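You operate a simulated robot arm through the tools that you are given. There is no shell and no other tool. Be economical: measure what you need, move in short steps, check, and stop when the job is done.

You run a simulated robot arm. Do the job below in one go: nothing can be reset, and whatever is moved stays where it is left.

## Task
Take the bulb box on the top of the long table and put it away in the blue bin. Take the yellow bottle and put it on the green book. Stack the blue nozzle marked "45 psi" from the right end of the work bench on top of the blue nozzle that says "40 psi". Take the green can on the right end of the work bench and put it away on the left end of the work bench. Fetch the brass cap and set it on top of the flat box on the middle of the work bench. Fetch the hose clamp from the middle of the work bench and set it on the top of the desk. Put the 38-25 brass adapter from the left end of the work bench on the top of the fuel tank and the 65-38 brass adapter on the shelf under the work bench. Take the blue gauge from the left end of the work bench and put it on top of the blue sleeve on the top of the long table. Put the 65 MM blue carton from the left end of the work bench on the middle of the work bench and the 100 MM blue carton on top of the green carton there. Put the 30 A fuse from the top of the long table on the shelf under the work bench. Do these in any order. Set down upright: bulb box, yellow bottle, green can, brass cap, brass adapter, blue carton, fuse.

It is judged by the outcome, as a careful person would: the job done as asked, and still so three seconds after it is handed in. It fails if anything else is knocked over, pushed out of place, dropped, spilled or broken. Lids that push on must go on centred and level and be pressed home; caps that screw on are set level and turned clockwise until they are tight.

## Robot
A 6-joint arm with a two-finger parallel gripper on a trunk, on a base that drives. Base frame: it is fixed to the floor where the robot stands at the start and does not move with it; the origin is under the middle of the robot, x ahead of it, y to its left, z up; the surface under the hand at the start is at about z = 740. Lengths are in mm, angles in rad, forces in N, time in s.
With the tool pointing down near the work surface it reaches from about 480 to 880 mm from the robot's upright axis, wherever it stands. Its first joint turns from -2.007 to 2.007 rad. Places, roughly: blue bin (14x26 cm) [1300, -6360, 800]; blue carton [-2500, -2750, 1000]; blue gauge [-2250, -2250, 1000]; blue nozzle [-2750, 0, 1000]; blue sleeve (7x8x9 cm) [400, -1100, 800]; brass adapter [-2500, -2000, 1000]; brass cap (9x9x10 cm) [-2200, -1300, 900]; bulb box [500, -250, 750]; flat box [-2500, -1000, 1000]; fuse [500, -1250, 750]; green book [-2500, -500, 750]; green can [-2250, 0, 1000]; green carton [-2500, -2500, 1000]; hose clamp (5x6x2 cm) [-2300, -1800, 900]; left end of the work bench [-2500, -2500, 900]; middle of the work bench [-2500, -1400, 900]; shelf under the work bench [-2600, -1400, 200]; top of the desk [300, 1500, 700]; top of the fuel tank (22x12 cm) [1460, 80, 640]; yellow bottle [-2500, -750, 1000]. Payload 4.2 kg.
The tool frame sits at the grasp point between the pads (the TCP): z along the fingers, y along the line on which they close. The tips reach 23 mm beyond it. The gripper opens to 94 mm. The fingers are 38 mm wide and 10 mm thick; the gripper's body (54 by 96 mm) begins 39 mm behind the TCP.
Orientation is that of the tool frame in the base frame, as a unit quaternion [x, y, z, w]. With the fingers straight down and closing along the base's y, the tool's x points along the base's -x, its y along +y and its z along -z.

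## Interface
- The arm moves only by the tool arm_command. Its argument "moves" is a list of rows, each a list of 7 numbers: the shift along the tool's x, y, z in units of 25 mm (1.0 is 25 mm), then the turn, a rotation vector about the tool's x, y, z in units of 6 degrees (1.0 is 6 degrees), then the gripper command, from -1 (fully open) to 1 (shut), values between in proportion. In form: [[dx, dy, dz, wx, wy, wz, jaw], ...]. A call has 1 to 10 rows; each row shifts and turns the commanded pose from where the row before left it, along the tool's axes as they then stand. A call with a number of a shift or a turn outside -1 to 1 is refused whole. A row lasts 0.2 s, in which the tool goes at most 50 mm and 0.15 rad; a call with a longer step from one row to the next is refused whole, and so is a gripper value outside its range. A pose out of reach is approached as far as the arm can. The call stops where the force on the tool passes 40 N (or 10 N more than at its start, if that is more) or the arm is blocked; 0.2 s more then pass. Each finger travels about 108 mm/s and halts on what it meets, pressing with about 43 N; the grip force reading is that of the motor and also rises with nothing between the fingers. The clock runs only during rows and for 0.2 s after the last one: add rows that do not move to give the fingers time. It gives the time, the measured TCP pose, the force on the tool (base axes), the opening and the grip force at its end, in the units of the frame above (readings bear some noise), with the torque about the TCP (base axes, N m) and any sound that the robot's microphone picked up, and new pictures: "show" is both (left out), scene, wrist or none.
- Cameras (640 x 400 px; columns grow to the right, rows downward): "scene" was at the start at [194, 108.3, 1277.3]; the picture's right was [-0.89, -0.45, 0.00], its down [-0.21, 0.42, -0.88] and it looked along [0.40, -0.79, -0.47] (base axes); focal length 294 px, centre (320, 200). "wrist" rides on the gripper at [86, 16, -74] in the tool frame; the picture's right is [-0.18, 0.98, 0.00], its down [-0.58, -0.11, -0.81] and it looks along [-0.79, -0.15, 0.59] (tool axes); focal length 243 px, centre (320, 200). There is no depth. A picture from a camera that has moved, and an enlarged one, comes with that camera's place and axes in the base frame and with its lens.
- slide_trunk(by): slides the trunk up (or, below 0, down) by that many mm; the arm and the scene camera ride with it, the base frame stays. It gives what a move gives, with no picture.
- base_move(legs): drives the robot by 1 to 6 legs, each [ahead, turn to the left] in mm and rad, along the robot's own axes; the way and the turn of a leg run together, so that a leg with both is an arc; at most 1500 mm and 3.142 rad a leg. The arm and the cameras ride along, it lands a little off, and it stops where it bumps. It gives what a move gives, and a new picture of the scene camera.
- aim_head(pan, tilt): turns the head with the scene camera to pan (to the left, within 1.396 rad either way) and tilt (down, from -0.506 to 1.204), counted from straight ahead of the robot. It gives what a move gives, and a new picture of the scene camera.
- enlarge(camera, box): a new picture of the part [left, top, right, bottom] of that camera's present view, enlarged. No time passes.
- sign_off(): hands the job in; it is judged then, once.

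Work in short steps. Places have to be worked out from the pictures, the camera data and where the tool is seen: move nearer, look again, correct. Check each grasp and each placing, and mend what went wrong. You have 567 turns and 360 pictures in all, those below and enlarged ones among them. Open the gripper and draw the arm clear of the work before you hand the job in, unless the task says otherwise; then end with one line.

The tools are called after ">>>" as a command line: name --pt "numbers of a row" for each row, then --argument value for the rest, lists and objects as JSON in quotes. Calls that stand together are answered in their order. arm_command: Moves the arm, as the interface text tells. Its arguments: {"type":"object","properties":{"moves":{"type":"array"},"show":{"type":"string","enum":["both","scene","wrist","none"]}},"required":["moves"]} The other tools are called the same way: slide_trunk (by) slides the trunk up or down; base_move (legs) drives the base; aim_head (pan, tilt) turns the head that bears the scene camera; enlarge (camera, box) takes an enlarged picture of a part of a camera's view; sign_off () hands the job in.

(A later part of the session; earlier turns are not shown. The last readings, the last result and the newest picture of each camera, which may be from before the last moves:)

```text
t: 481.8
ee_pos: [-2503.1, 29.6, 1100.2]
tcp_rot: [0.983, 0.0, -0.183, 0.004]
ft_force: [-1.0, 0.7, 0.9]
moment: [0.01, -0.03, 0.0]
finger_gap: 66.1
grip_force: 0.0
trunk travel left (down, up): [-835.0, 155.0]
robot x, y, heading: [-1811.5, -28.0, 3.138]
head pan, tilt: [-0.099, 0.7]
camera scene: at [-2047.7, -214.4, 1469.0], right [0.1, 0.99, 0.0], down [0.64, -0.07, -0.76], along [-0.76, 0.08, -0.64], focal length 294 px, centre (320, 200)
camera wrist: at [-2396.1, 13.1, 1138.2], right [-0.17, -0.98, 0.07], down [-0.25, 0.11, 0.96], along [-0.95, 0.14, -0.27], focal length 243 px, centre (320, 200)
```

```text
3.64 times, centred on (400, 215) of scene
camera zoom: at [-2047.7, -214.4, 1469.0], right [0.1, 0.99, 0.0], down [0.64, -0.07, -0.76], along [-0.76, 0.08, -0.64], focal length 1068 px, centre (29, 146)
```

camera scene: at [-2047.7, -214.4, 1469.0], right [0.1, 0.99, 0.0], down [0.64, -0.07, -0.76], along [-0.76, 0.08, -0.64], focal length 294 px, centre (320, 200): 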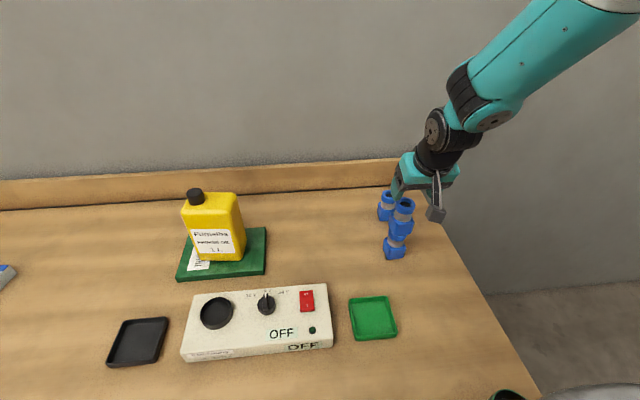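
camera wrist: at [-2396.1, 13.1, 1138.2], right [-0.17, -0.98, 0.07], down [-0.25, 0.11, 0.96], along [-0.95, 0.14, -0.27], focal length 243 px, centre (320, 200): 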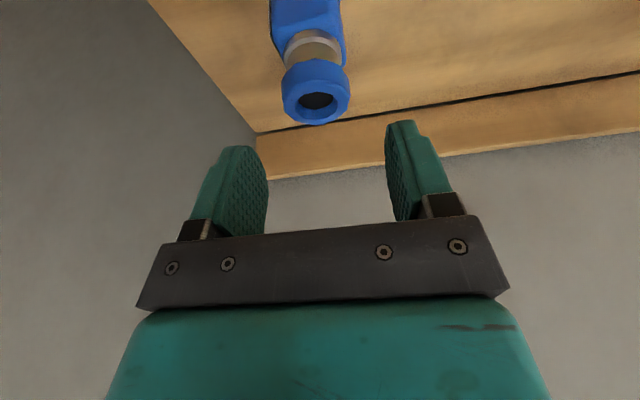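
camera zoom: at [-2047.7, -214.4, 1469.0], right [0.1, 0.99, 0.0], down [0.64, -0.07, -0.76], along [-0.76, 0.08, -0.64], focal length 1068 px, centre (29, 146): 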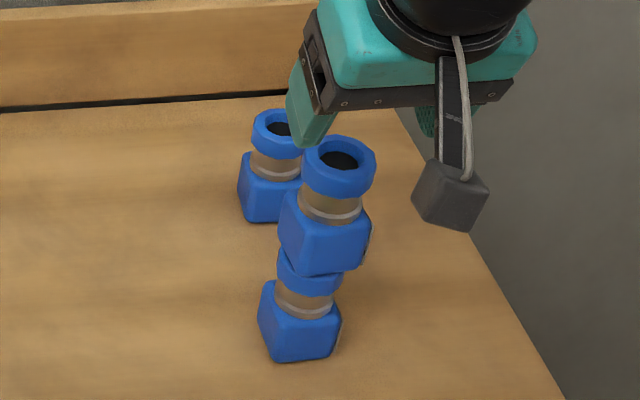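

Stack is good. I untilt the tool, back the base away to reach the can.

>>> arm_command --pt "0 0 -0.5 0 0.85 0 -1" --pt "0 0 -0.5 0 0.85 0 -1" --pt "0 0 0 0 0.85 0 -1" --pt "0 0 0 0 0.85 0 -1" --pt "0 0 0 0 0 0 -1" --show "none"

>>> base_move --legs '[[-250, 0]]'

>>> arm_command --pt "0.6 -0.4 0 0 0 0 -1" --pt "0.6 -0.4 0 0 0 0 -1" --pt "0.6 -0.4 0 0 0 0 -1" --pt "0 0 0 0 0 0 -1" --show "wrist"

```text
t: 483.0
ee_pos: [-2496.3, 28.8, 1123.7]
tcp_rot: [1.0, 0.0, -0.006, 0.004]
ft_force: [-0.2, 0.5, 0.4]
moment: [-0.01, 0.03, 0.04]
finger_gap: 94.1
grip_force: 0.1
trunk travel left (down, up): [-835.0, 155.0]
robot x, y, heading: [-1808.1, -26.7, 3.134]
head pan, tilt: [-0.099, 0.7]
```

```text
t: 484.8
ee_pos: [-2240.9, 25.8, 1123.8]
tcp_rot: [1.0, 0.003, -0.008, 0.004]
ft_force: [-0.1, 1.0, 0.4]
moment: [0.0, 0.04, 0.0]
finger_gap: 94.0
grip_force: 0.1
trunk travel left (down, up): [-835.0, 155.0]
robot x, y, heading: [-1555.8, -27.8, 3.139]
head pan, tilt: [-0.099, 0.7]
camera scene: at [-1791.7, -215.9, 1469.0], right [0.1, 0.99, 0.0], down [0.64, -0.07, -0.76], along [-0.76, 0.08, -0.64], focal length 294 px, centre (320, 200)
```

scene: 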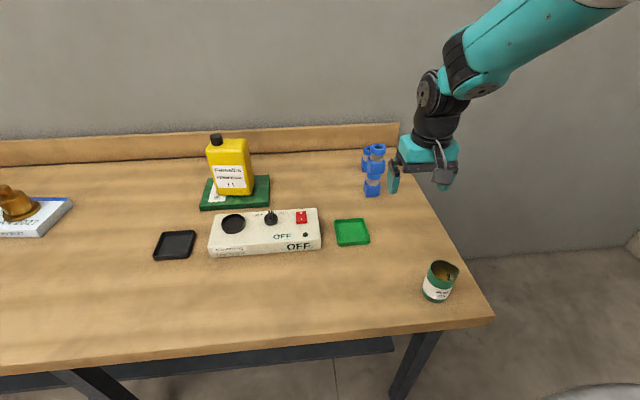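

```text
t: 485.8
ee_pos: [-2196.1, 56.8, 1122.1]
tcp_rot: [1.0, 0.003, -0.006, 0.003]
ft_force: [0.5, 0.1, -0.2]
moment: [0.02, -0.02, 0.02]
finger_gap: 93.8
grip_force: 0.1
trunk travel left (down, up): [-835.0, 155.0]
robot x, y, heading: [-1556.7, -30.4, 3.14]
head pan, tilt: [-0.099, 0.7]
camera wrist: at [-2109.9, 41.2, 1195.0], right [-0.18, -0.98, 0.01], down [-0.57, 0.11, 0.81], along [-0.8, 0.14, -0.58], focal length 243 px, centre (320, 200)
```

wrist: 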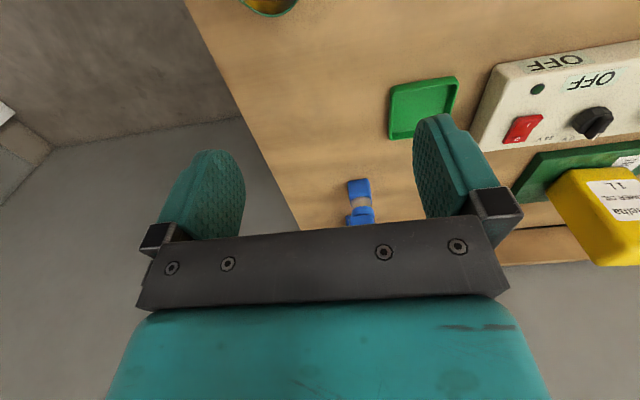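

Can estimated at (-2152,99). I move above it for a wrist view.

>>> arm_command --pt "0.6 -0.56 0.8 0 0 0 -1" --pt "0.6 -0.56 0.8 0 0 0 -1" --pt "0.6 -0.56 0.8 0 0 0 -1" --pt "0 0 0 0 0 0 -1" --show "both"

>>> enlarge --camera "wrist" --box '[240, 0, 400, 120]'

```text
t: 486.8
ee_pos: [-2151.7, 98.4, 1059.6]
tcp_rot: [1.0, 0.003, -0.007, 0.004]
ft_force: [0.2, 0.3, 0.7]
moment: [-0.02, 0.02, 0.0]
finger_gap: 94.3
grip_force: 0.0
trunk travel left (down, up): [-835.0, 155.0]
robot x, y, heading: [-1558.4, -29.2, 3.14]
head pan, tilt: [-0.099, 0.7]
camera scene: at [-1791.6, -216.0, 1469.0], right [0.1, 0.99, 0.0], down [0.64, -0.07, -0.76], along [-0.76, 0.08, -0.64], focal length 294 px, centre (320, 200)
camera wrist: at [-2065.6, 83.4, 1133.0], right [-0.18, -0.98, 0.01], down [-0.57, 0.11, 0.81], along [-0.8, 0.14, -0.58], focal length 243 px, centre (320, 200)
```

scene: 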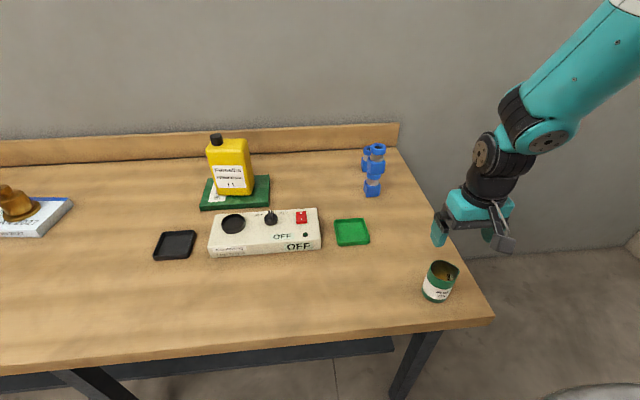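
wrist: 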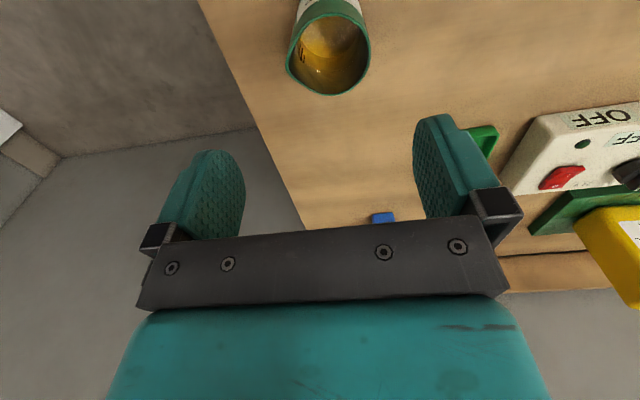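

```text
3.33 times, centred on (320, 60) of wrist
camera zoom: at [-2065.6, 83.4, 1133.0], right [-0.18, -0.98, 0.01], down [-0.57, 0.11, 0.81], along [-0.8, 0.14, -0.58], focal length 809 px, centre (320, 667)
```

zoom: 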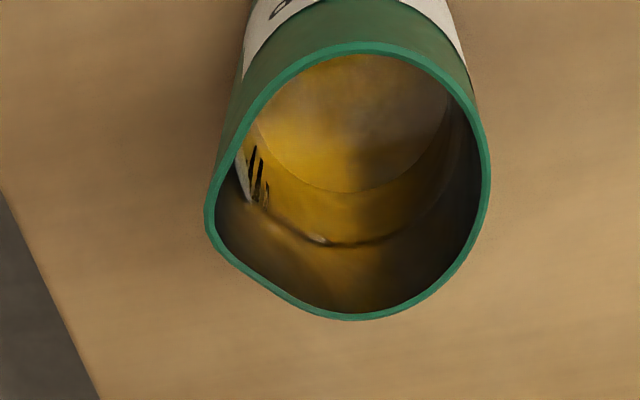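

The can has a flat/spout on its (-x,+y) side; I rotate the gripper 45° clockwise to grip clean sides, then look again.

>>> arm_command --pt "0 0 0 0 0 0.95 -1" --pt "0 0 0 0 0 0.95 -1" --pt "0 0 0 0 0 0.95 -1" --pt "0 0 0 0 0 0.95 -1" --pt "0 0 0 0 0 0.95 -1" --pt "0 0 0 0 0 0.95 -1" --pt "0 0 0 0 0 0.9 -1" --pt "0 0 0 0 0 0.9 -1" --pt "0 0 0 0 0 0 -1" --show "wrist"

```text
t: 488.8
ee_pos: [-2152.9, 98.4, 1061.6]
tcp_rot: [0.924, -0.381, -0.005, 0.005]
ft_force: [-0.8, -0.7, -0.1]
moment: [0.01, -0.01, -0.02]
finger_gap: 94.0
grip_force: 0.1
trunk travel left (down, up): [-835.0, 155.0]
robot x, y, heading: [-1554.0, -33.6, 3.147]
head pan, tilt: [-0.099, 0.7]
camera wrist: at [-2102.5, 26.9, 1136.2], right [-0.82, -0.57, 0.02], down [-0.32, 0.49, 0.81], along [-0.47, 0.66, -0.59], focal length 243 px, centre (320, 200)
```

wrist: 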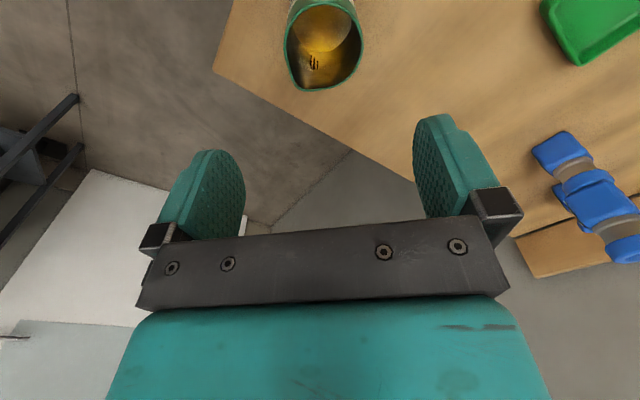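

Aligned; about 8 mm toward the camera side. Adjust and descend partway.

>>> arm_command --pt "0.3 0.08 0.8 0 0 0 -1" --pt "0 0 0.8 0 0 0 -1" --pt "0 0 0.8 0 0 0 -1" --pt "0 0 0.8 0 0 0 -1" --pt "0 0 0.8 0 0 0 -1" --pt "0 0 0 0 0 0 -1" --show "wrist"

```text
t: 490.2
ee_pos: [-2151.6, 91.3, 961.6]
tcp_rot: [0.925, -0.38, -0.005, 0.005]
ft_force: [0.8, -0.5, 0.3]
moment: [-0.01, 0.04, 0.0]
finger_gap: 94.0
grip_force: 0.1
trunk travel left (down, up): [-835.0, 155.0]
robot x, y, heading: [-1553.0, -32.6, 3.141]
head pan, tilt: [-0.099, 0.7]
camera wrist: at [-2100.9, 18.9, 1035.1], right [-0.82, -0.57, 0.02], down [-0.33, 0.49, 0.81], along [-0.47, 0.66, -0.59], focal length 243 px, centre (320, 200)
```

wrist: 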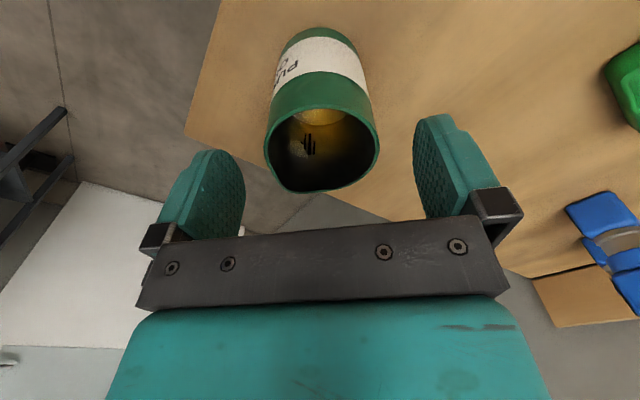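

Good. Descend to z≈908 and close slowly.

>>> arm_command --pt "0 0 0.7 0 0 0 -1" --pt "0 0 0.7 0 0 0 -1" --pt "0 0 0.7 0 0 0 -1" --pt "0 0 0 0 0 0 -1" --show "wrist"

>>> arm_command --pt "0 0 0 0 0 0 -0.6" --pt "0 0 0 0 0 0 -0.45" --pt "0 0 0 0 0 0 -0.35" --pt "0 0 0 0 0 0 1" --pt "0 0 0 0 0 0 1" --show "none"

```text
t: 491.2
ee_pos: [-2152.5, 91.0, 910.1]
tcp_rot: [0.925, -0.38, -0.005, 0.005]
ft_force: [-0.4, 0.4, 0.4]
moment: [-0.02, -0.04, 0.0]
finger_gap: 94.3
grip_force: 0.0
trunk travel left (down, up): [-835.0, 155.0]
robot x, y, heading: [-1558.1, -31.2, 3.14]
head pan, tilt: [-0.099, 0.7]
camera wrist: at [-2102.2, 19.1, 983.9], right [-0.82, -0.57, 0.02], down [-0.33, 0.49, 0.81], along [-0.47, 0.66, -0.59], focal length 243 px, centre (320, 200)
```

wrist: 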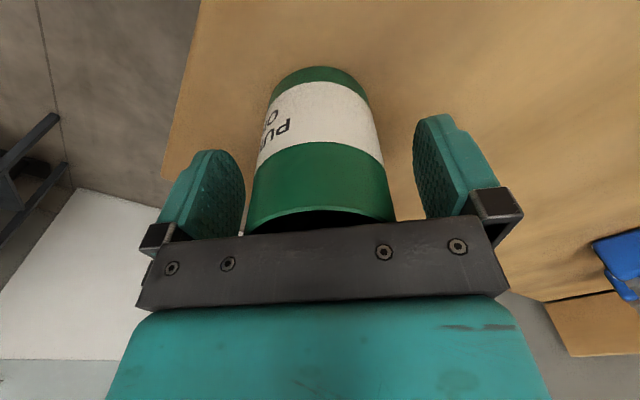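

```text
t: 492.4
ee_pos: [-2153.5, 92.2, 909.3]
tcp_rot: [0.925, -0.38, -0.005, 0.005]
ft_force: [0.5, 1.6, 3.2]
moment: [0.13, -0.13, 0.06]
finger_gap: 56.6
grip_force: 42.4
trunk travel left (down, up): [-835.0, 155.0]
robot x, y, heading: [-1555.1, -32.6, 3.141]
head pan, tilt: [-0.099, 0.7]
```

Gripped at 56.6 mm. I lift slowly.

>>> arm_command --pt "0 0 -0.15 0 0 0 1" --pt "0 0 -0.25 0 0 0 1" --pt "0 0 -0.35 0 0 0 1" --pt "0 0 -0.4 0 0 0 1" --pt "0 0 -0.4 0 0 0 1" --pt "0 0 -0.4 0 0 0 1" --pt "0 0 -0.4 0 0 0 1" --pt "0 0 -0.3 0 0 0 1" --pt "0 0 -0.15 0 0 0 1" --pt "0 0 0 0 0 0 1" --show "both"

```text
t: 494.6
ee_pos: [-2149.9, 91.0, 979.0]
tcp_rot: [0.925, -0.38, -0.005, 0.006]
ft_force: [-0.2, -0.4, -1.4]
moment: [-0.01, 0.0, -0.02]
finger_gap: 56.4
grip_force: 42.7
trunk travel left (down, up): [-835.0, 155.0]
robot x, y, heading: [-1558.5, -27.5, 3.141]
head pan, tilt: [-0.099, 0.7]
camera scene: at [-1791.7, -215.9, 1469.0], right [0.1, 0.99, 0.0], down [0.64, -0.07, -0.76], along [-0.76, 0.08, -0.64], focal length 294 px, centre (320, 200)
camera wrist: at [-2100.1, 19.2, 1053.5], right [-0.82, -0.57, 0.02], down [-0.33, 0.49, 0.81], along [-0.47, 0.66, -0.59], focal length 243 px, centre (320, 200)
```

scene: 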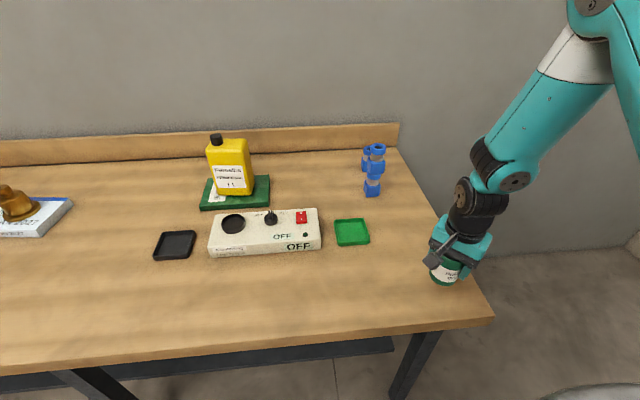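
wrist: 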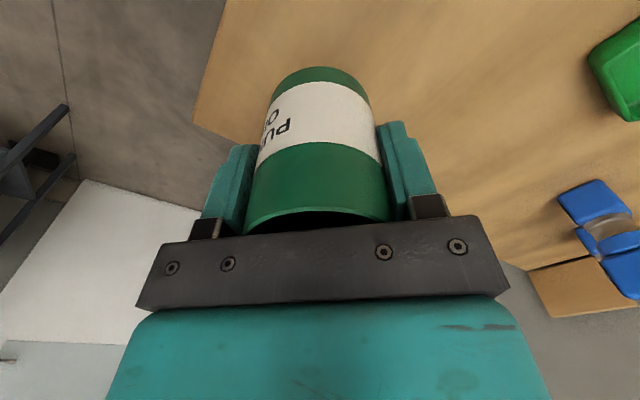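

Level and held. I raise the trunk 100 mm, back off and drive along the aisle to the left end.

>>> slide_trunk --by 110

>>> base_move --legs '[[-420, 0], [0, 1.571]]'

>>> base_move --legs '[[1300, 0], [1270, 0]]'

```text
t: 496.0
ee_pos: [-2150.4, 92.3, 1088.5]
tcp_rot: [0.925, -0.38, -0.005, 0.006]
ft_force: [-0.3, 0.5, -1.4]
moment: [-0.01, 0.0, 0.01]
finger_gap: 56.4
grip_force: 42.9
trunk travel left (down, up): [-945.0, 45.0]
robot x, y, heading: [-1558.0, -30.6, 3.14]
head pan, tilt: [-0.099, 0.7]
```

```text
t: 502.4
ee_pos: [-1275.1, -624.8, 1089.0]
tcp_rot: [0.929, 0.369, 0.001, 0.008]
ft_force: [0.0, 0.6, -2.0]
moment: [0.0, 0.0, -0.03]
finger_gap: 56.4
grip_force: 42.5
trunk travel left (down, up): [-945.0, 45.0]
robot x, y, heading: [-1132.4, -33.0, -1.61]
head pan, tilt: [-0.099, 0.7]
camera scene: at [-953.4, -275.6, 1579.0], right [-0.99, 0.13, 0.0], down [0.09, 0.64, -0.76], along [-0.1, -0.76, -0.64], focal length 294 px, centre (320, 200)
```

scene: 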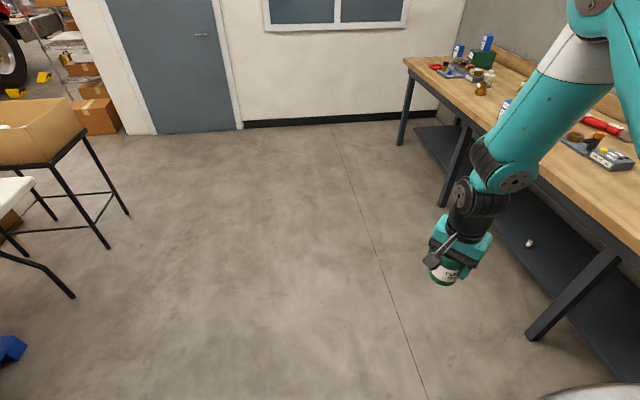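

```text
t: 514.9
ee_pos: [-1397.4, -3182.6, 1089.1]
tcp_rot: [0.933, 0.36, -0.001, 0.008]
ft_force: [0.3, -0.9, -2.4]
moment: [-0.04, -0.02, -0.02]
finger_gap: 56.2
grip_force: 42.9
trunk travel left (down, up): [-945.0, 45.0]
robot x, y, heading: [-1241.2, -2593.7, -1.626]
head pan, tilt: [-0.099, 0.7]
camera scene: at [-1069.6, -2841.1, 1579.0], right [-0.99, 0.15, 0.0], down [0.1, 0.64, -0.76], along [-0.12, -0.76, -0.64], focal length 294 px, centre (320, 200)
```

scene: 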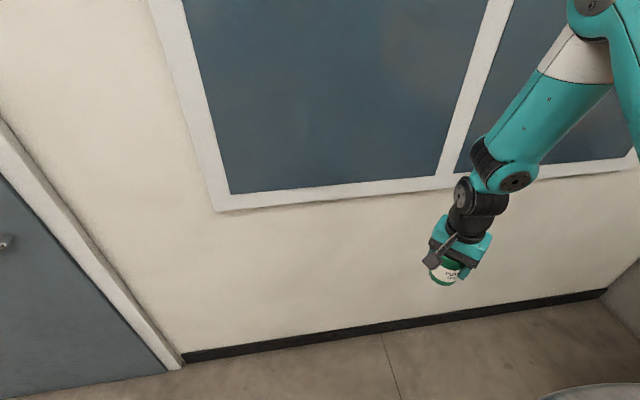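

Now turn right to face the bench and approach.

>>> base_move --legs '[[0, -1.515], [470, 0]]'

>>> aim_head --pan 0.2 --tilt 0.7

```text
t: 521.5
ee_pos: [-2306.6, -2436.5, 1089.2]
tcp_rot: [0.918, -0.395, -0.005, 0.006]
ft_force: [-0.6, -0.6, -1.7]
moment: [0.0, 0.01, -0.04]
finger_gap: 56.3
grip_force: 43.2
trunk travel left (down, up): [-945.0, 45.0]
robot x, y, heading: [-1717.5, -2578.3, 3.104]
head pan, tilt: [-0.099, 0.7]
camera scene: at [-1957.7, -2755.1, 1579.0], right [0.13, 0.99, 0.0], down [0.64, -0.09, -0.76], along [-0.76, 0.1, -0.64], focal length 294 px, centre (320, 200)
```

scene: 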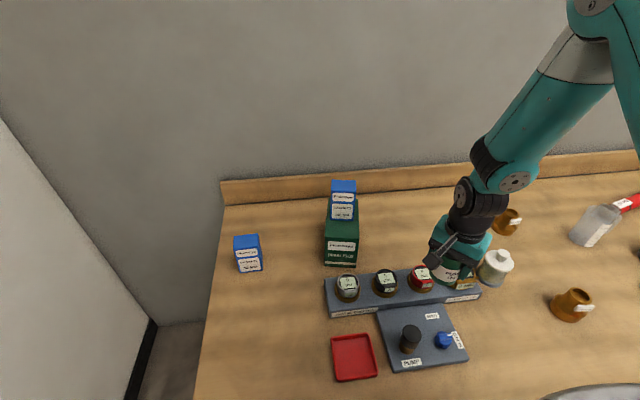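

```text
t: 522.3
ee_pos: [-2306.3, -2436.7, 1090.1]
tcp_rot: [0.918, -0.396, -0.006, 0.005]
ft_force: [0.8, -0.6, -1.4]
moment: [0.0, 0.01, -0.02]
finger_gap: 56.5
grip_force: 43.1
trunk travel left (down, up): [-945.0, 45.0]
robot x, y, heading: [-1713.3, -2576.5, 3.107]
head pan, tilt: [0.201, 0.7]
camera scene: at [-1957.4, -2780.4, 1579.0], right [-0.16, 0.99, 0.0], down [0.64, 0.11, -0.76], along [-0.75, -0.13, -0.64], focal length 294 px, centre (320, 200)
```

scene: 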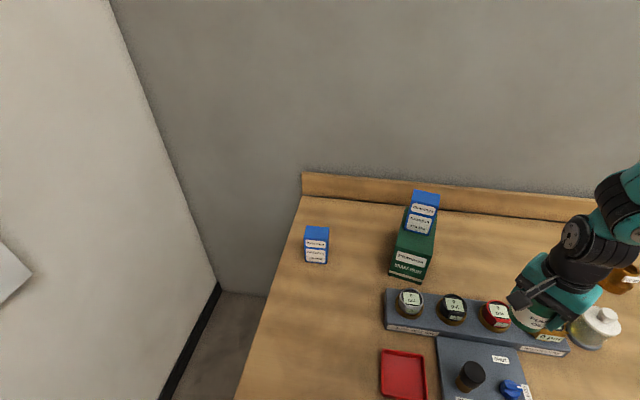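

Free spot at (-2360,-2825). I carry the can there slowly and level.

>>> arm_command --pt "0.25 0.3 0 0 0 0 1" --pt "0.49 0.61 0 0 0 0 1" --pt "0.49 0.61 0 0 0 0 1" --pt "0.49 0.61 0 0 0 0 1" --pt "0.49 0.61 0 0 0 0 1" --pt "0.49 0.61 0 0 0 0 1" --pt "0.49 0.61 0 0 0 0 1" --pt "0.49 0.61 0 0 0 0 1" --pt "0.49 0.61 0 0 0 0 1" --pt "0.49 0.61 0 0 0 0 1" --show "none"

>>> arm_command --pt "0.49 0.61 0 0 0 0 1" --pt "0.49 0.61 0 0 0 0 1" --pt "0.49 0.61 0 0 0 0 1" --pt "0.49 0.61 0 0 0 0 1" --pt "0.49 0.61 0 0 0 0 1" --pt "0.49 0.61 0 0 0 0 1" --pt "0.49 0.61 0 0 0 0 1" --pt "0.49 0.61 0 0 0 0 1" --pt "0.49 0.61 0 0 0 0 1" --pt "0.25 0.3 0 0 0 0 1" --show "scene"

```text
t: 524.5
ee_pos: [-2332.5, -2620.3, 1090.8]
tcp_rot: [0.918, -0.395, -0.005, 0.005]
ft_force: [-0.3, -0.2, -1.7]
moment: [0.0, 0.02, 0.02]
finger_gap: 56.4
grip_force: 42.7
trunk travel left (down, up): [-945.0, 45.0]
robot x, y, heading: [-1715.8, -2577.9, 3.105]
head pan, tilt: [0.201, 0.7]
```

```text
t: 526.7
ee_pos: [-2356.6, -2803.1, 1092.6]
tcp_rot: [0.919, -0.395, -0.005, 0.006]
ft_force: [-0.4, -0.2, -1.6]
moment: [-0.03, 0.0, 0.03]
finger_gap: 56.4
grip_force: 42.6
trunk travel left (down, up): [-945.0, 45.0]
robot x, y, heading: [-1717.4, -2579.8, 3.108]
head pan, tilt: [0.201, 0.7]
camera scene: at [-1957.4, -2780.5, 1579.0], right [-0.16, 0.99, 0.0], down [0.64, 0.11, -0.76], along [-0.75, -0.13, -0.64], focal length 294 px, centre (320, 200)
```

scene: 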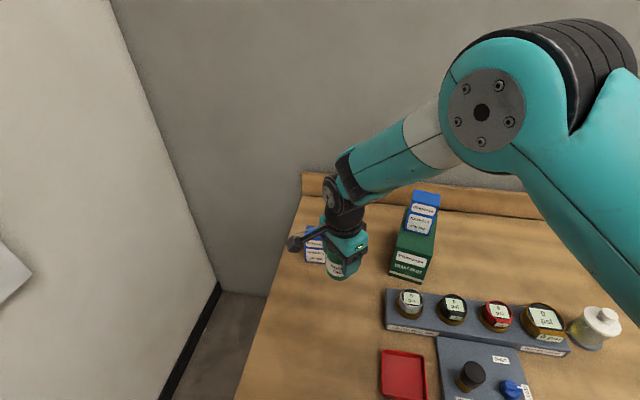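

Above the spot. I descend slowly.

>>> arm_command --pt "0 0 0.4 0 0 0 1" --pt "0 0 0.7 0 0 0 1" --pt "0 0 0.8 0 0 0 1" --pt "0 0 0.8 0 0 0 1" --pt "0 0 0.8 0 0 0 1" --pt "0 0 0.8 0 0 0 1" --pt "0 0 0.8 0 0 0 1" --pt "0 0 0.8 0 0 0 1" --pt "0 0 0.6 0 0 0 1" --pt "0 0 0.2 0 0 0 1" --show "none"

>>> arm_command --pt "0 0 0.15 0 0 0 1" --pt "0 0 0.1 0 0 0 1" --pt "0 0 0 0 0 0 1" --show "scene"

```text
t: 528.9
ee_pos: [-2359.9, -2804.6, 923.6]
tcp_rot: [0.918, -0.396, -0.005, 0.006]
ft_force: [1.1, -0.6, -1.6]
moment: [0.03, -0.04, 0.0]
finger_gap: 56.5
grip_force: 43.0
trunk travel left (down, up): [-945.0, 45.0]
robot x, y, heading: [-1718.0, -2579.0, 3.107]
head pan, tilt: [0.201, 0.7]
```

```text
t: 529.7
ee_pos: [-2359.1, -2804.4, 918.2]
tcp_rot: [0.918, -0.396, -0.006, 0.005]
ft_force: [-0.1, -0.3, -1.1]
moment: [-0.02, 0.0, 0.02]
finger_gap: 56.2
grip_force: 43.4
trunk travel left (down, up): [-945.0, 45.0]
robot x, y, heading: [-1716.7, -2576.3, 3.106]
head pan, tilt: [0.201, 0.7]
camera scene: at [-1957.4, -2780.6, 1579.0], right [-0.16, 0.99, 0.0], down [0.64, 0.11, -0.76], along [-0.75, -0.13, -0.64], focal length 294 px, centre (320, 200)
```

scene: 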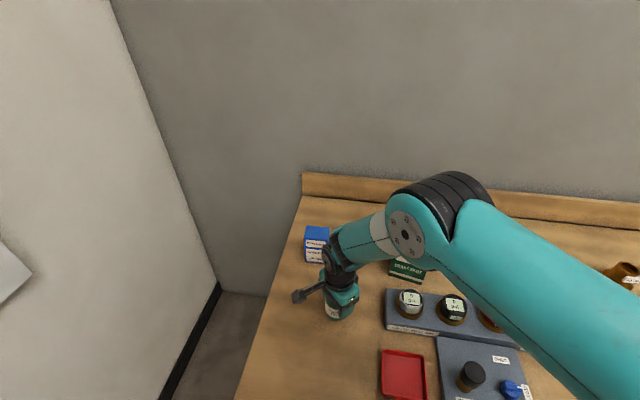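

Continue with small steps.

>>> arm_command --pt "0 0 0.12 0 0 0 1" --pt "0 0 0.08 0 0 0 1" --pt "0 0 0 0 0 0 1" --show "none"

>>> arm_command --pt "0 0 0.08 0 0 0 1" --pt "0 0 0 0 0 0 1" --show "none"

```text
t: 530.5
ee_pos: [-2358.0, -2804.8, 913.2]
tcp_rot: [0.919, -0.395, -0.005, 0.006]
ft_force: [0.5, 0.8, -2.1]
moment: [-0.01, 0.0, -0.01]
finger_gap: 56.3
grip_force: 42.7
trunk travel left (down, up): [-945.0, 45.0]
robot x, y, heading: [-1716.2, -2581.2, 3.109]
head pan, tilt: [0.201, 0.7]
```

```text
t: 531.1
ee_pos: [-2359.2, -2803.5, 911.4]
tcp_rot: [0.919, -0.395, -0.005, 0.005]
ft_force: [0.5, 0.2, -1.9]
moment: [0.0, 0.01, 0.0]
finger_gap: 56.4
grip_force: 43.2
trunk travel left (down, up): [-945.0, 45.0]
robot x, y, heading: [-1712.4, -2576.0, 3.106]
head pan, tilt: [0.201, 0.7]
```

>>> arm_command --pt "0 0 0.06 0 0 0 1" --pt "0 0 0 0 0 0 1" --show "none"

>>> arm_command --pt "0 0 0.04 0 0 0 1" --pt "0 0 0 0 0 0 1" --show "none"

```text
t: 531.7
ee_pos: [-2359.4, -2803.6, 910.7]
tcp_rot: [0.919, -0.395, -0.005, 0.006]
ft_force: [-0.6, -0.1, -1.2]
moment: [-0.01, -0.02, 0.02]
finger_gap: 56.3
grip_force: 42.9
trunk travel left (down, up): [-945.0, 45.0]
robot x, y, heading: [-1715.4, -2577.8, 3.108]
head pan, tilt: [0.201, 0.7]
```

```text
t: 532.3
ee_pos: [-2360.1, -2803.8, 910.4]
tcp_rot: [0.919, -0.395, -0.006, 0.008]
ft_force: [2.2, 0.0, 8.1]
moment: [0.13, -0.31, -0.03]
finger_gap: 56.0
grip_force: 43.4
trunk travel left (down, up): [-945.0, 45.0]
robot x, y, heading: [-1720.5, -2579.9, 3.11]
head pan, tilt: [0.201, 0.7]
```

Contact. Release gently and rise.

>>> arm_command --pt "0 0 0 0 0 0 -0.25" --pt "0 0 0 0 0 0 -0.5" --pt "0 0 0 0 0 0 -0.8" --pt "0 0 0 0 0 0 -0.9" --pt "0 0 -0.6 0 0 0 -0.9" --pt "0 0 -0.9 0 0 0 -0.9" --pt "0 0 -0.9 0 0 0 -0.9" --pt "0 0 -0.9 0 0 0 -0.9" --pt "0 0 -0.9 0 0 0 -0.9" --pt "0 0 -0.9 0 0 0 -0.9" --show "both"

```text
t: 534.5
ee_pos: [-2356.9, -2802.6, 1036.0]
tcp_rot: [0.919, -0.395, -0.005, 0.005]
ft_force: [0.1, 0.1, 0.3]
moment: [-0.01, -0.01, -0.02]
finger_gap: 89.3
grip_force: 0.1
trunk travel left (down, up): [-945.0, 45.0]
robot x, y, heading: [-1710.9, -2577.6, 3.105]
head pan, tilt: [0.201, 0.7]
camera scene: at [-1957.5, -2780.6, 1578.9], right [-0.16, 0.99, 0.0], down [0.64, 0.11, -0.76], along [-0.75, -0.13, -0.64], focal length 294 px, centre (320, 200)
camera wrist: at [-2309.1, -2877.0, 1110.9], right [-0.84, -0.54, 0.01], down [-0.31, 0.5, 0.81], along [-0.44, 0.67, -0.59], focal length 243 px, centre (320, 200)
```

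scene: 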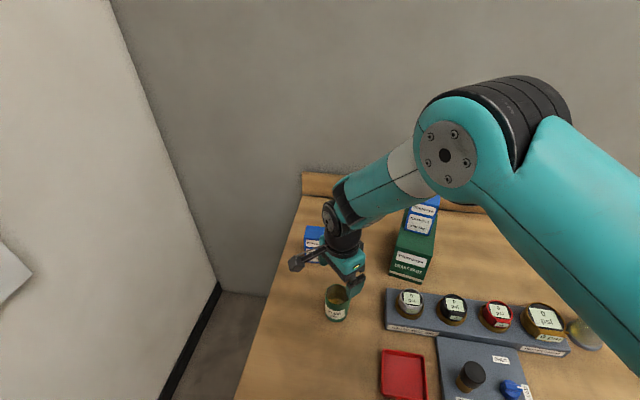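
wrist: 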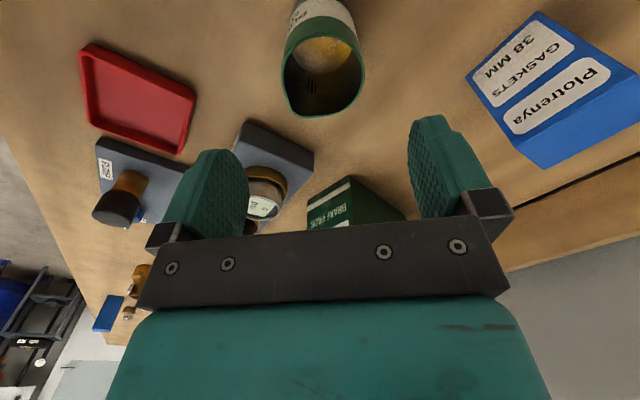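

Can is upright with its oil. Next the 38-25 adapter (≈(-2268,-2067)): I shift the base.

>>> base_move --legs '[[-230, 0], [0, -1.535], [510, 0], [0, 1.57]]'

>>> aim_head --pan 0.1 --tilt 0.7

```text
t: 546.4
ee_pos: [-2122.9, -2301.6, 1036.0]
tcp_rot: [0.922, -0.388, -0.004, 0.005]
ft_force: [0.1, -0.4, 0.3]
moment: [-0.04, 0.01, 0.01]
finger_gap: 89.1
grip_force: 0.0
trunk travel left (down, up): [-945.0, 45.0]
robot x, y, heading: [-1484.2, -2067.0, 3.123]
head pan, tilt: [0.201, 0.7]
camera scene: at [-1723.4, -2272.8, 1579.0], right [-0.18, 0.98, 0.0], down [0.63, 0.12, -0.76], along [-0.75, -0.14, -0.64], focal length 294 px, centre (320, 200)
```

scene: 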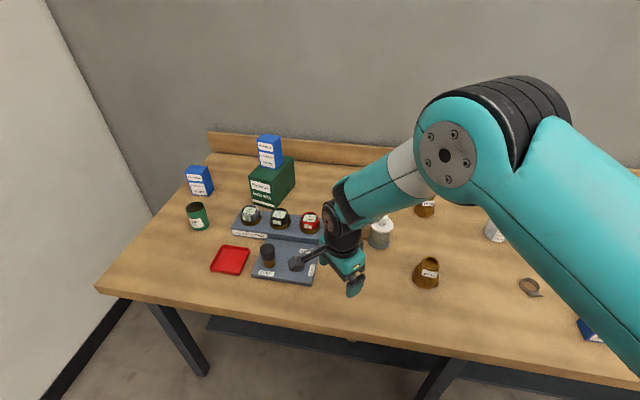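

```text
t: 547.1
ee_pos: [-2122.5, -2300.7, 1036.1]
tcp_rot: [0.922, -0.388, -0.005, 0.005]
ft_force: [0.7, -0.1, 1.4]
moment: [0.01, -0.02, 0.02]
finger_gap: 89.2
grip_force: 0.1
trunk travel left (down, up): [-945.0, 45.0]
robot x, y, heading: [-1486.0, -2068.3, 3.121]
head pan, tilt: [0.099, 0.7]
camera scene: at [-1724.5, -2264.4, 1579.0], right [-0.08, 1.0, 0.0], down [0.64, 0.05, -0.76], along [-0.76, -0.06, -0.64], focal length 294 px, centre (320, 200)
```

scene: 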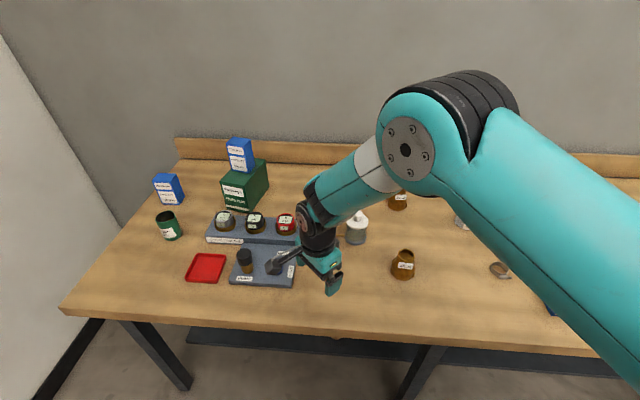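

Adapter at ≈(-2265,-2065). I straighten the gripper and move above it.

>>> arm_command --pt "0 0 -0.3 0 0 -0.95 -1" --pt "0 0 -0.3 0 0 -0.95 -1" --pt "0 0 0 0 0 -0.95 -1" --pt "0 0 0 0 0 -0.95 -1" --pt "0 0 0 0 0 -0.95 -1" --pt "0 0 0 0 0 -0.95 -1" --pt "0 0 0 0 0 -0.95 -1" --pt "0 0 0 0 0 -0.95 -1" --show "none"

>>> arm_command --pt "-0.29 -0.95 0 0 0 0 -1" --pt "-0.29 -0.95 0 0 0 0 -1" --pt "-0.29 -0.95 0 0 0 0 -1" --pt "-0.29 -0.95 0 0 0 0 -1" --pt "-0.29 -0.95 0 0 0 0 -1" --pt "-0.29 -0.95 0 0 0 0 -1" --pt "-0.29 -0.95 0 0 0 0 -1" --pt "-0.29 -0.95 0 0 0 0 -1" --pt "-0.29 -0.95 0 0 0 0 -1" --pt "-0.29 -0.95 0 0 0 0 -1" --show "both"

```text
t: 548.9
ee_pos: [-2122.5, -2301.8, 1051.1]
tcp_rot: [1.0, -0.001, -0.007, 0.003]
ft_force: [-0.1, -0.1, 0.5]
moment: [0.01, 0.0, -0.01]
finger_gap: 94.0
grip_force: 0.1
trunk travel left (down, up): [-945.0, 45.0]
robot x, y, heading: [-1484.4, -2065.4, 3.119]
head pan, tilt: [0.099, 0.7]
```

```text
t: 551.1
ee_pos: [-2193.8, -2062.9, 1052.7]
tcp_rot: [1.0, -0.001, -0.006, 0.003]
ft_force: [-1.2, 0.4, 0.2]
moment: [0.0, -0.03, -0.01]
finger_gap: 94.1
grip_force: 0.0
trunk travel left (down, up): [-945.0, 45.0]
robot x, y, heading: [-1487.4, -2065.2, 3.119]
head pan, tilt: [0.099, 0.7]
camera scene: at [-1724.4, -2264.6, 1578.9], right [-0.08, 1.0, 0.0], down [0.64, 0.05, -0.76], along [-0.76, -0.06, -0.64], focal length 294 px, centre (320, 200)
camera wrist: at [-2107.5, -2079.3, 1125.3], right [-0.19, -0.98, 0.01], down [-0.57, 0.12, 0.81], along [-0.8, 0.15, -0.58], focal length 243 px, centre (320, 200)
```

scene: 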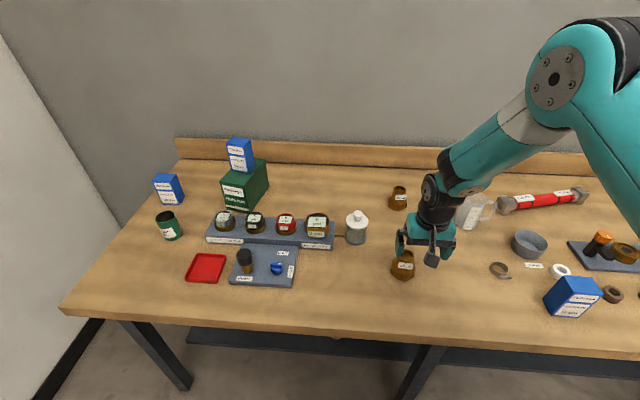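
wrist: 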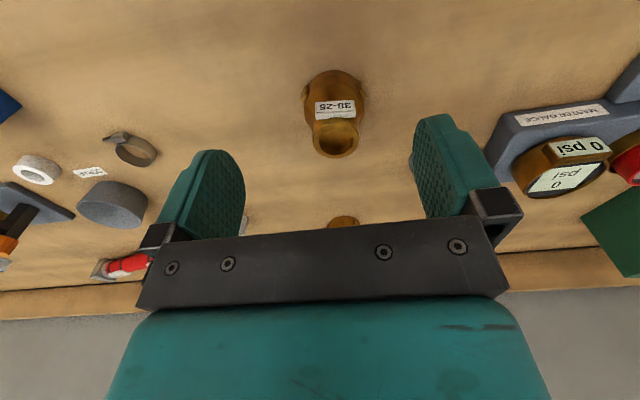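

>>> enlarge --camera "wrist" --box '[270, 55, 400, 165]'

```text
3.64 times, centred on (335, 110) of wrist
camera zoom: at [-2107.5, -2079.3, 1125.3], right [-0.19, -0.98, 0.01], down [-0.57, 0.12, 0.81], along [-0.8, 0.15, -0.58], focal length 882 px, centre (266, 527)
```

zoom: 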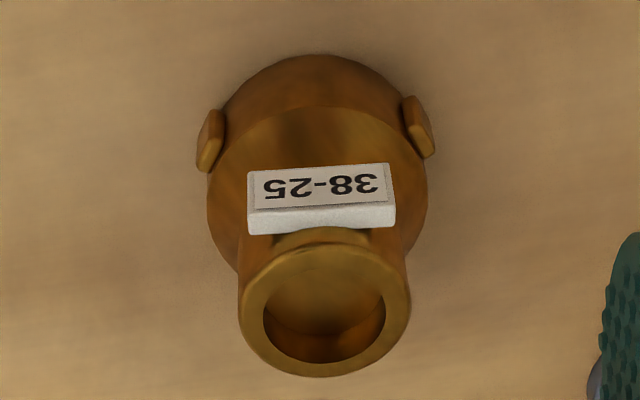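

Adapter top ring ≈(-2278,-2066,927), tag 6° turned. I align above it.

>>> arm_command --pt "0 0 0 0 0 0.95 -0.8" --pt "-0.835 0.115 0 0 0 0 -0.8" --pt "-0.835 0.115 0 0 0 0 -0.8" --pt "-0.835 0.115 0 0 0 0 -0.8" --pt "-0.835 0.115 0.8 0 0 0 -0.8" --pt "0 0 0.9 0 0 0 -0.8" --pt "0 0 0.9 0 0 0 -0.8" --pt "0 0 0 0 0 0 -0.8" --show "wrist"

```text
t: 552.9
ee_pos: [-2279.1, -2065.5, 988.7]
tcp_rot: [0.999, -0.05, -0.007, 0.004]
ft_force: [-0.5, 0.0, 0.0]
moment: [0.0, 0.03, 0.01]
finger_gap: 84.5
grip_force: 0.1
trunk travel left (down, up): [-945.0, 45.0]
robot x, y, heading: [-1487.2, -2065.4, 3.118]
head pan, tilt: [0.099, 0.7]
camera wrist: at [-2194.1, -2090.6, 1061.6], right [-0.28, -0.96, 0.01], down [-0.56, 0.17, 0.81], along [-0.78, 0.22, -0.58], focal length 243 px, centre (320, 200)
```

wrist: 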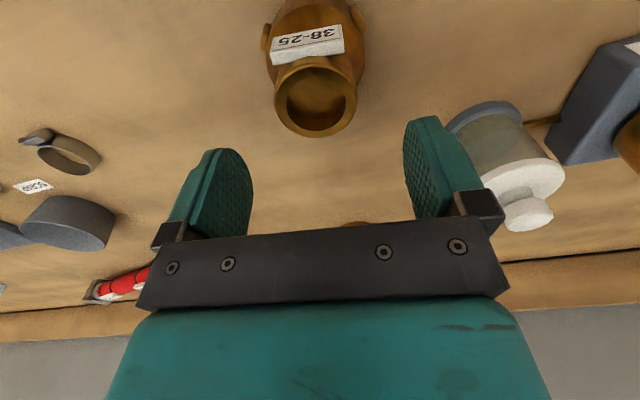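

Aligned. Small correction, descend to z≈926, and grip the neck.

>>> arm_command --pt "0.2 -0.1 0.8 0 0 0 -0.8" --pt "0 0 0.8 0 0 0 -0.8" --pt "0 0 0.9 0 0 0 -0.8" --pt "0 0 0 0 0 0 -0.8" --show "wrist"

```text
t: 553.9
ee_pos: [-2274.8, -2064.4, 925.1]
tcp_rot: [0.999, -0.05, -0.007, 0.004]
ft_force: [-0.1, 0.0, -0.2]
moment: [-0.02, 0.02, -0.04]
finger_gap: 84.6
grip_force: 0.0
trunk travel left (down, up): [-945.0, 45.0]
robot x, y, heading: [-1487.2, -2067.6, 3.113]
head pan, tilt: [0.099, 0.7]
camera wrist: at [-2189.7, -2089.3, 999.3], right [-0.28, -0.96, 0.01], down [-0.56, 0.17, 0.81], along [-0.78, 0.22, -0.58], focal length 243 px, centre (320, 200)
```

wrist: 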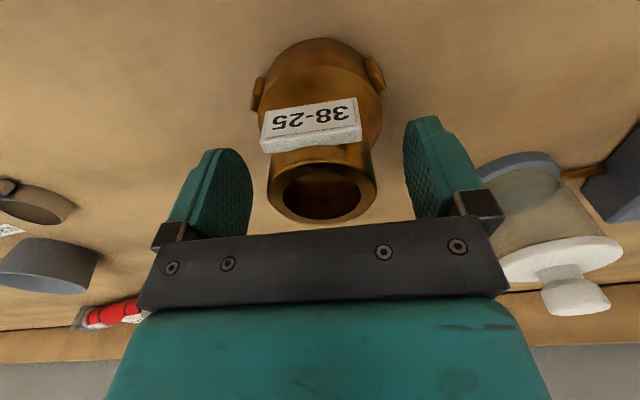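

Close and lift.

>>> arm_command --pt "-0.08 0 0 0 0 0 -0.8" --pt "0 0 0 0 0 0 0.1" --pt "0 0 0 0 0 0 1" --pt "0 0 0 0 0 0 1" --pt "0 0 0 0 0 0 1" --show "none"

>>> arm_command --pt "0 0 -0.4 0 0 0 1" --pt "0 0 -0.9 0 0 0 1" --pt "0 0 -0.9 0 0 0 1" --pt "0 0 -0.9 0 0 0 1" --pt "0 0 -0.9 0 0 0 1" --pt "0 0 -0.9 0 0 0 1" --pt "0 0 -0.9 0 0 0 1" --pt "0 0 0 0 0 0 1" --show "wrist"

```text
t: 555.1
ee_pos: [-2275.9, -2064.0, 925.6]
tcp_rot: [0.999, -0.05, -0.007, 0.004]
ft_force: [-0.5, -1.3, 0.1]
moment: [0.1, 0.04, 0.0]
finger_gap: 47.7
grip_force: 43.1
trunk travel left (down, up): [-945.0, 45.0]
robot x, y, heading: [-1488.0, -2068.0, 3.116]
head pan, tilt: [0.099, 0.7]
```

```text
t: 556.9
ee_pos: [-2274.5, -2064.9, 1069.1]
tcp_rot: [0.999, -0.051, -0.006, 0.004]
ft_force: [-0.6, -0.2, -3.9]
moment: [-0.01, 0.03, 0.05]
finger_gap: 47.6
grip_force: 43.4
trunk travel left (down, up): [-945.0, 45.0]
robot x, y, heading: [-1484.4, -2064.6, 3.124]
head pan, tilt: [0.099, 0.7]
camera wrist: at [-2190.2, -2088.9, 1142.2], right [-0.28, -0.96, 0.01], down [-0.56, 0.17, 0.81], along [-0.78, 0.22, -0.58], focal length 243 px, centre (320, 200)
```

wrist: 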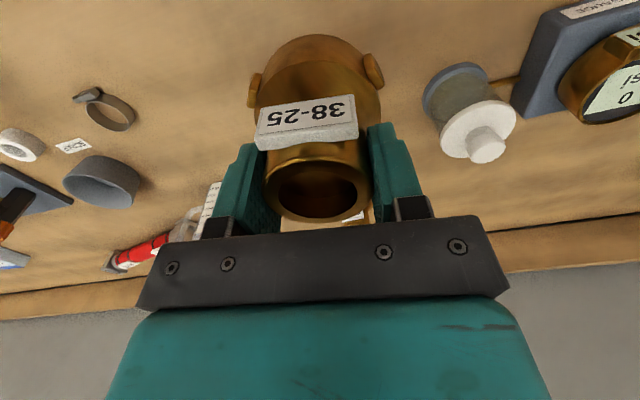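

Held. Plan: go to the tank from the +y side (between desk and pole). I back off, retract the arm and drive up the aisle.

>>> base_move --legs '[[-350, 0]]'

>>> arm_command --pt "0.9 0 0 0 0 0 1" --pt "0.9 0 0 0 0 0 1" --pt "0.9 0 0 0 0 0 1" --pt "0.9 0 0 0 0 0 1" --pt "0.9 0 0 0 0 0 1" --pt "0.9 0 0 0 0 0 1" --pt "0.9 0 0 0 0 0 1" --pt "0.9 0 0 0 0 0 1" --pt "0.9 0 0 0 0 0 1" --show "none"

>>> base_move --legs '[[0, -1.73], [1480, 0], [1400, 0]]'

>>> aim_head --pan -0.9 --tilt 0.4

```text
t: 559.1
ee_pos: [-1922.4, -2070.1, 1068.4]
tcp_rot: [0.999, -0.05, -0.006, 0.003]
ft_force: [-0.4, 0.3, -4.7]
moment: [0.01, 0.0, 0.03]
finger_gap: 47.7
grip_force: 42.6
trunk travel left (down, up): [-945.0, 45.0]
robot x, y, heading: [-1126.6, -2070.4, 3.12]
head pan, tilt: [0.099, 0.7]
camera scene: at [-1372.5, -2271.5, 1578.9], right [-0.08, 1.0, 0.0], down [0.64, 0.05, -0.76], along [-0.76, -0.06, -0.64], focal length 294 px, centre (320, 200)
```

scene: 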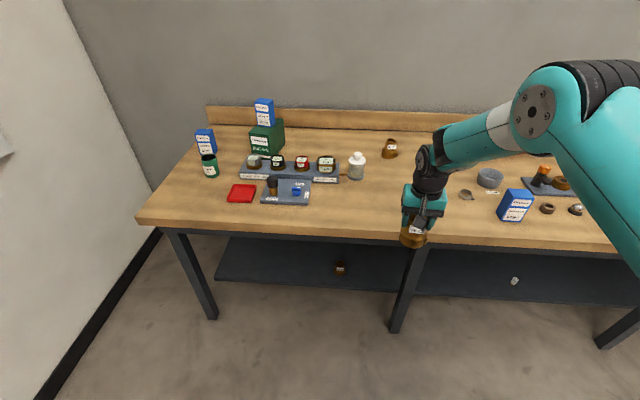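

```text
t: 561.1
ee_pos: [-1721.8, -2092.5, 1064.4]
tcp_rot: [0.999, -0.052, -0.007, 0.005]
ft_force: [-1.5, -0.2, -4.0]
moment: [0.01, 0.03, 0.03]
finger_gap: 47.3
grip_force: 43.0
trunk travel left (down, up): [-945.0, 45.0]
robot x, y, heading: [-1130.8, -2072.3, 3.121]
head pan, tilt: [0.099, 0.7]
```

```text
t: 578.2
ee_pos: [-584.8, 1237.2, 1063.1]
tcp_rot: [-0.608, 0.794, -0.005, -0.004]
ft_force: [4.6, -3.5, -3.2]
moment: [0.47, 0.44, -0.01]
finger_gap: 47.6
grip_force: 42.8
trunk travel left (down, up): [-945.0, 45.0]
robot x, y, heading: [-665.5, 660.9, 1.38]
head pan, tilt: [0.099, 0.7]
stopped in leg 3: the force on the tool passed its limit at 78 N (the readings are from after the stop); the commanded pose is now the measured one
camera scene: at [-821.3, 933.8, 1579.1], right [1.0, -0.09, 0.0], down [-0.06, -0.64, -0.76], along [0.07, 0.76, -0.64], focal length 294 px, centre (320, 200)
```

scene: 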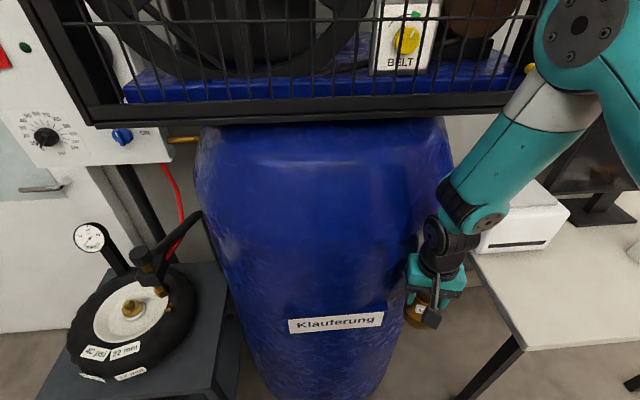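

```text
t: 579.5
ee_pos: [-586.2, 1237.2, 1062.5]
tcp_rot: [-0.608, 0.794, -0.005, -0.004]
ft_force: [8.4, -8.8, -8.9]
moment: [0.72, 0.65, 0.05]
finger_gap: 47.6
grip_force: 43.4
trunk travel left (down, up): [-945.0, 45.0]
robot x, y, heading: [-665.7, 663.1, 1.379]
head pan, tilt: [-0.901, 0.4]
camera scene: at [-746.6, 891.9, 1605.8], right [0.46, -0.89, 0.0], down [-0.35, -0.18, -0.92], along [0.82, 0.43, -0.39], focal length 294 px, centre (320, 200)
```

scene: 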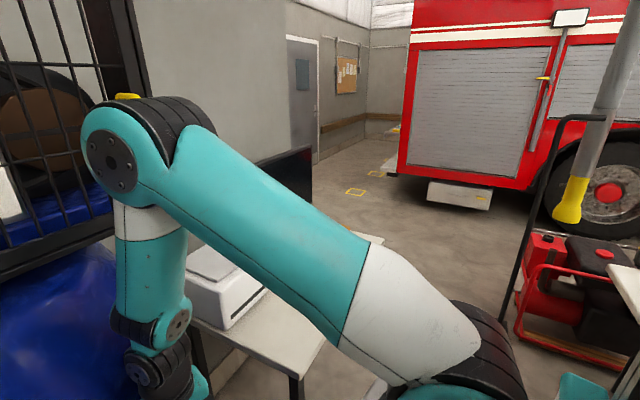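

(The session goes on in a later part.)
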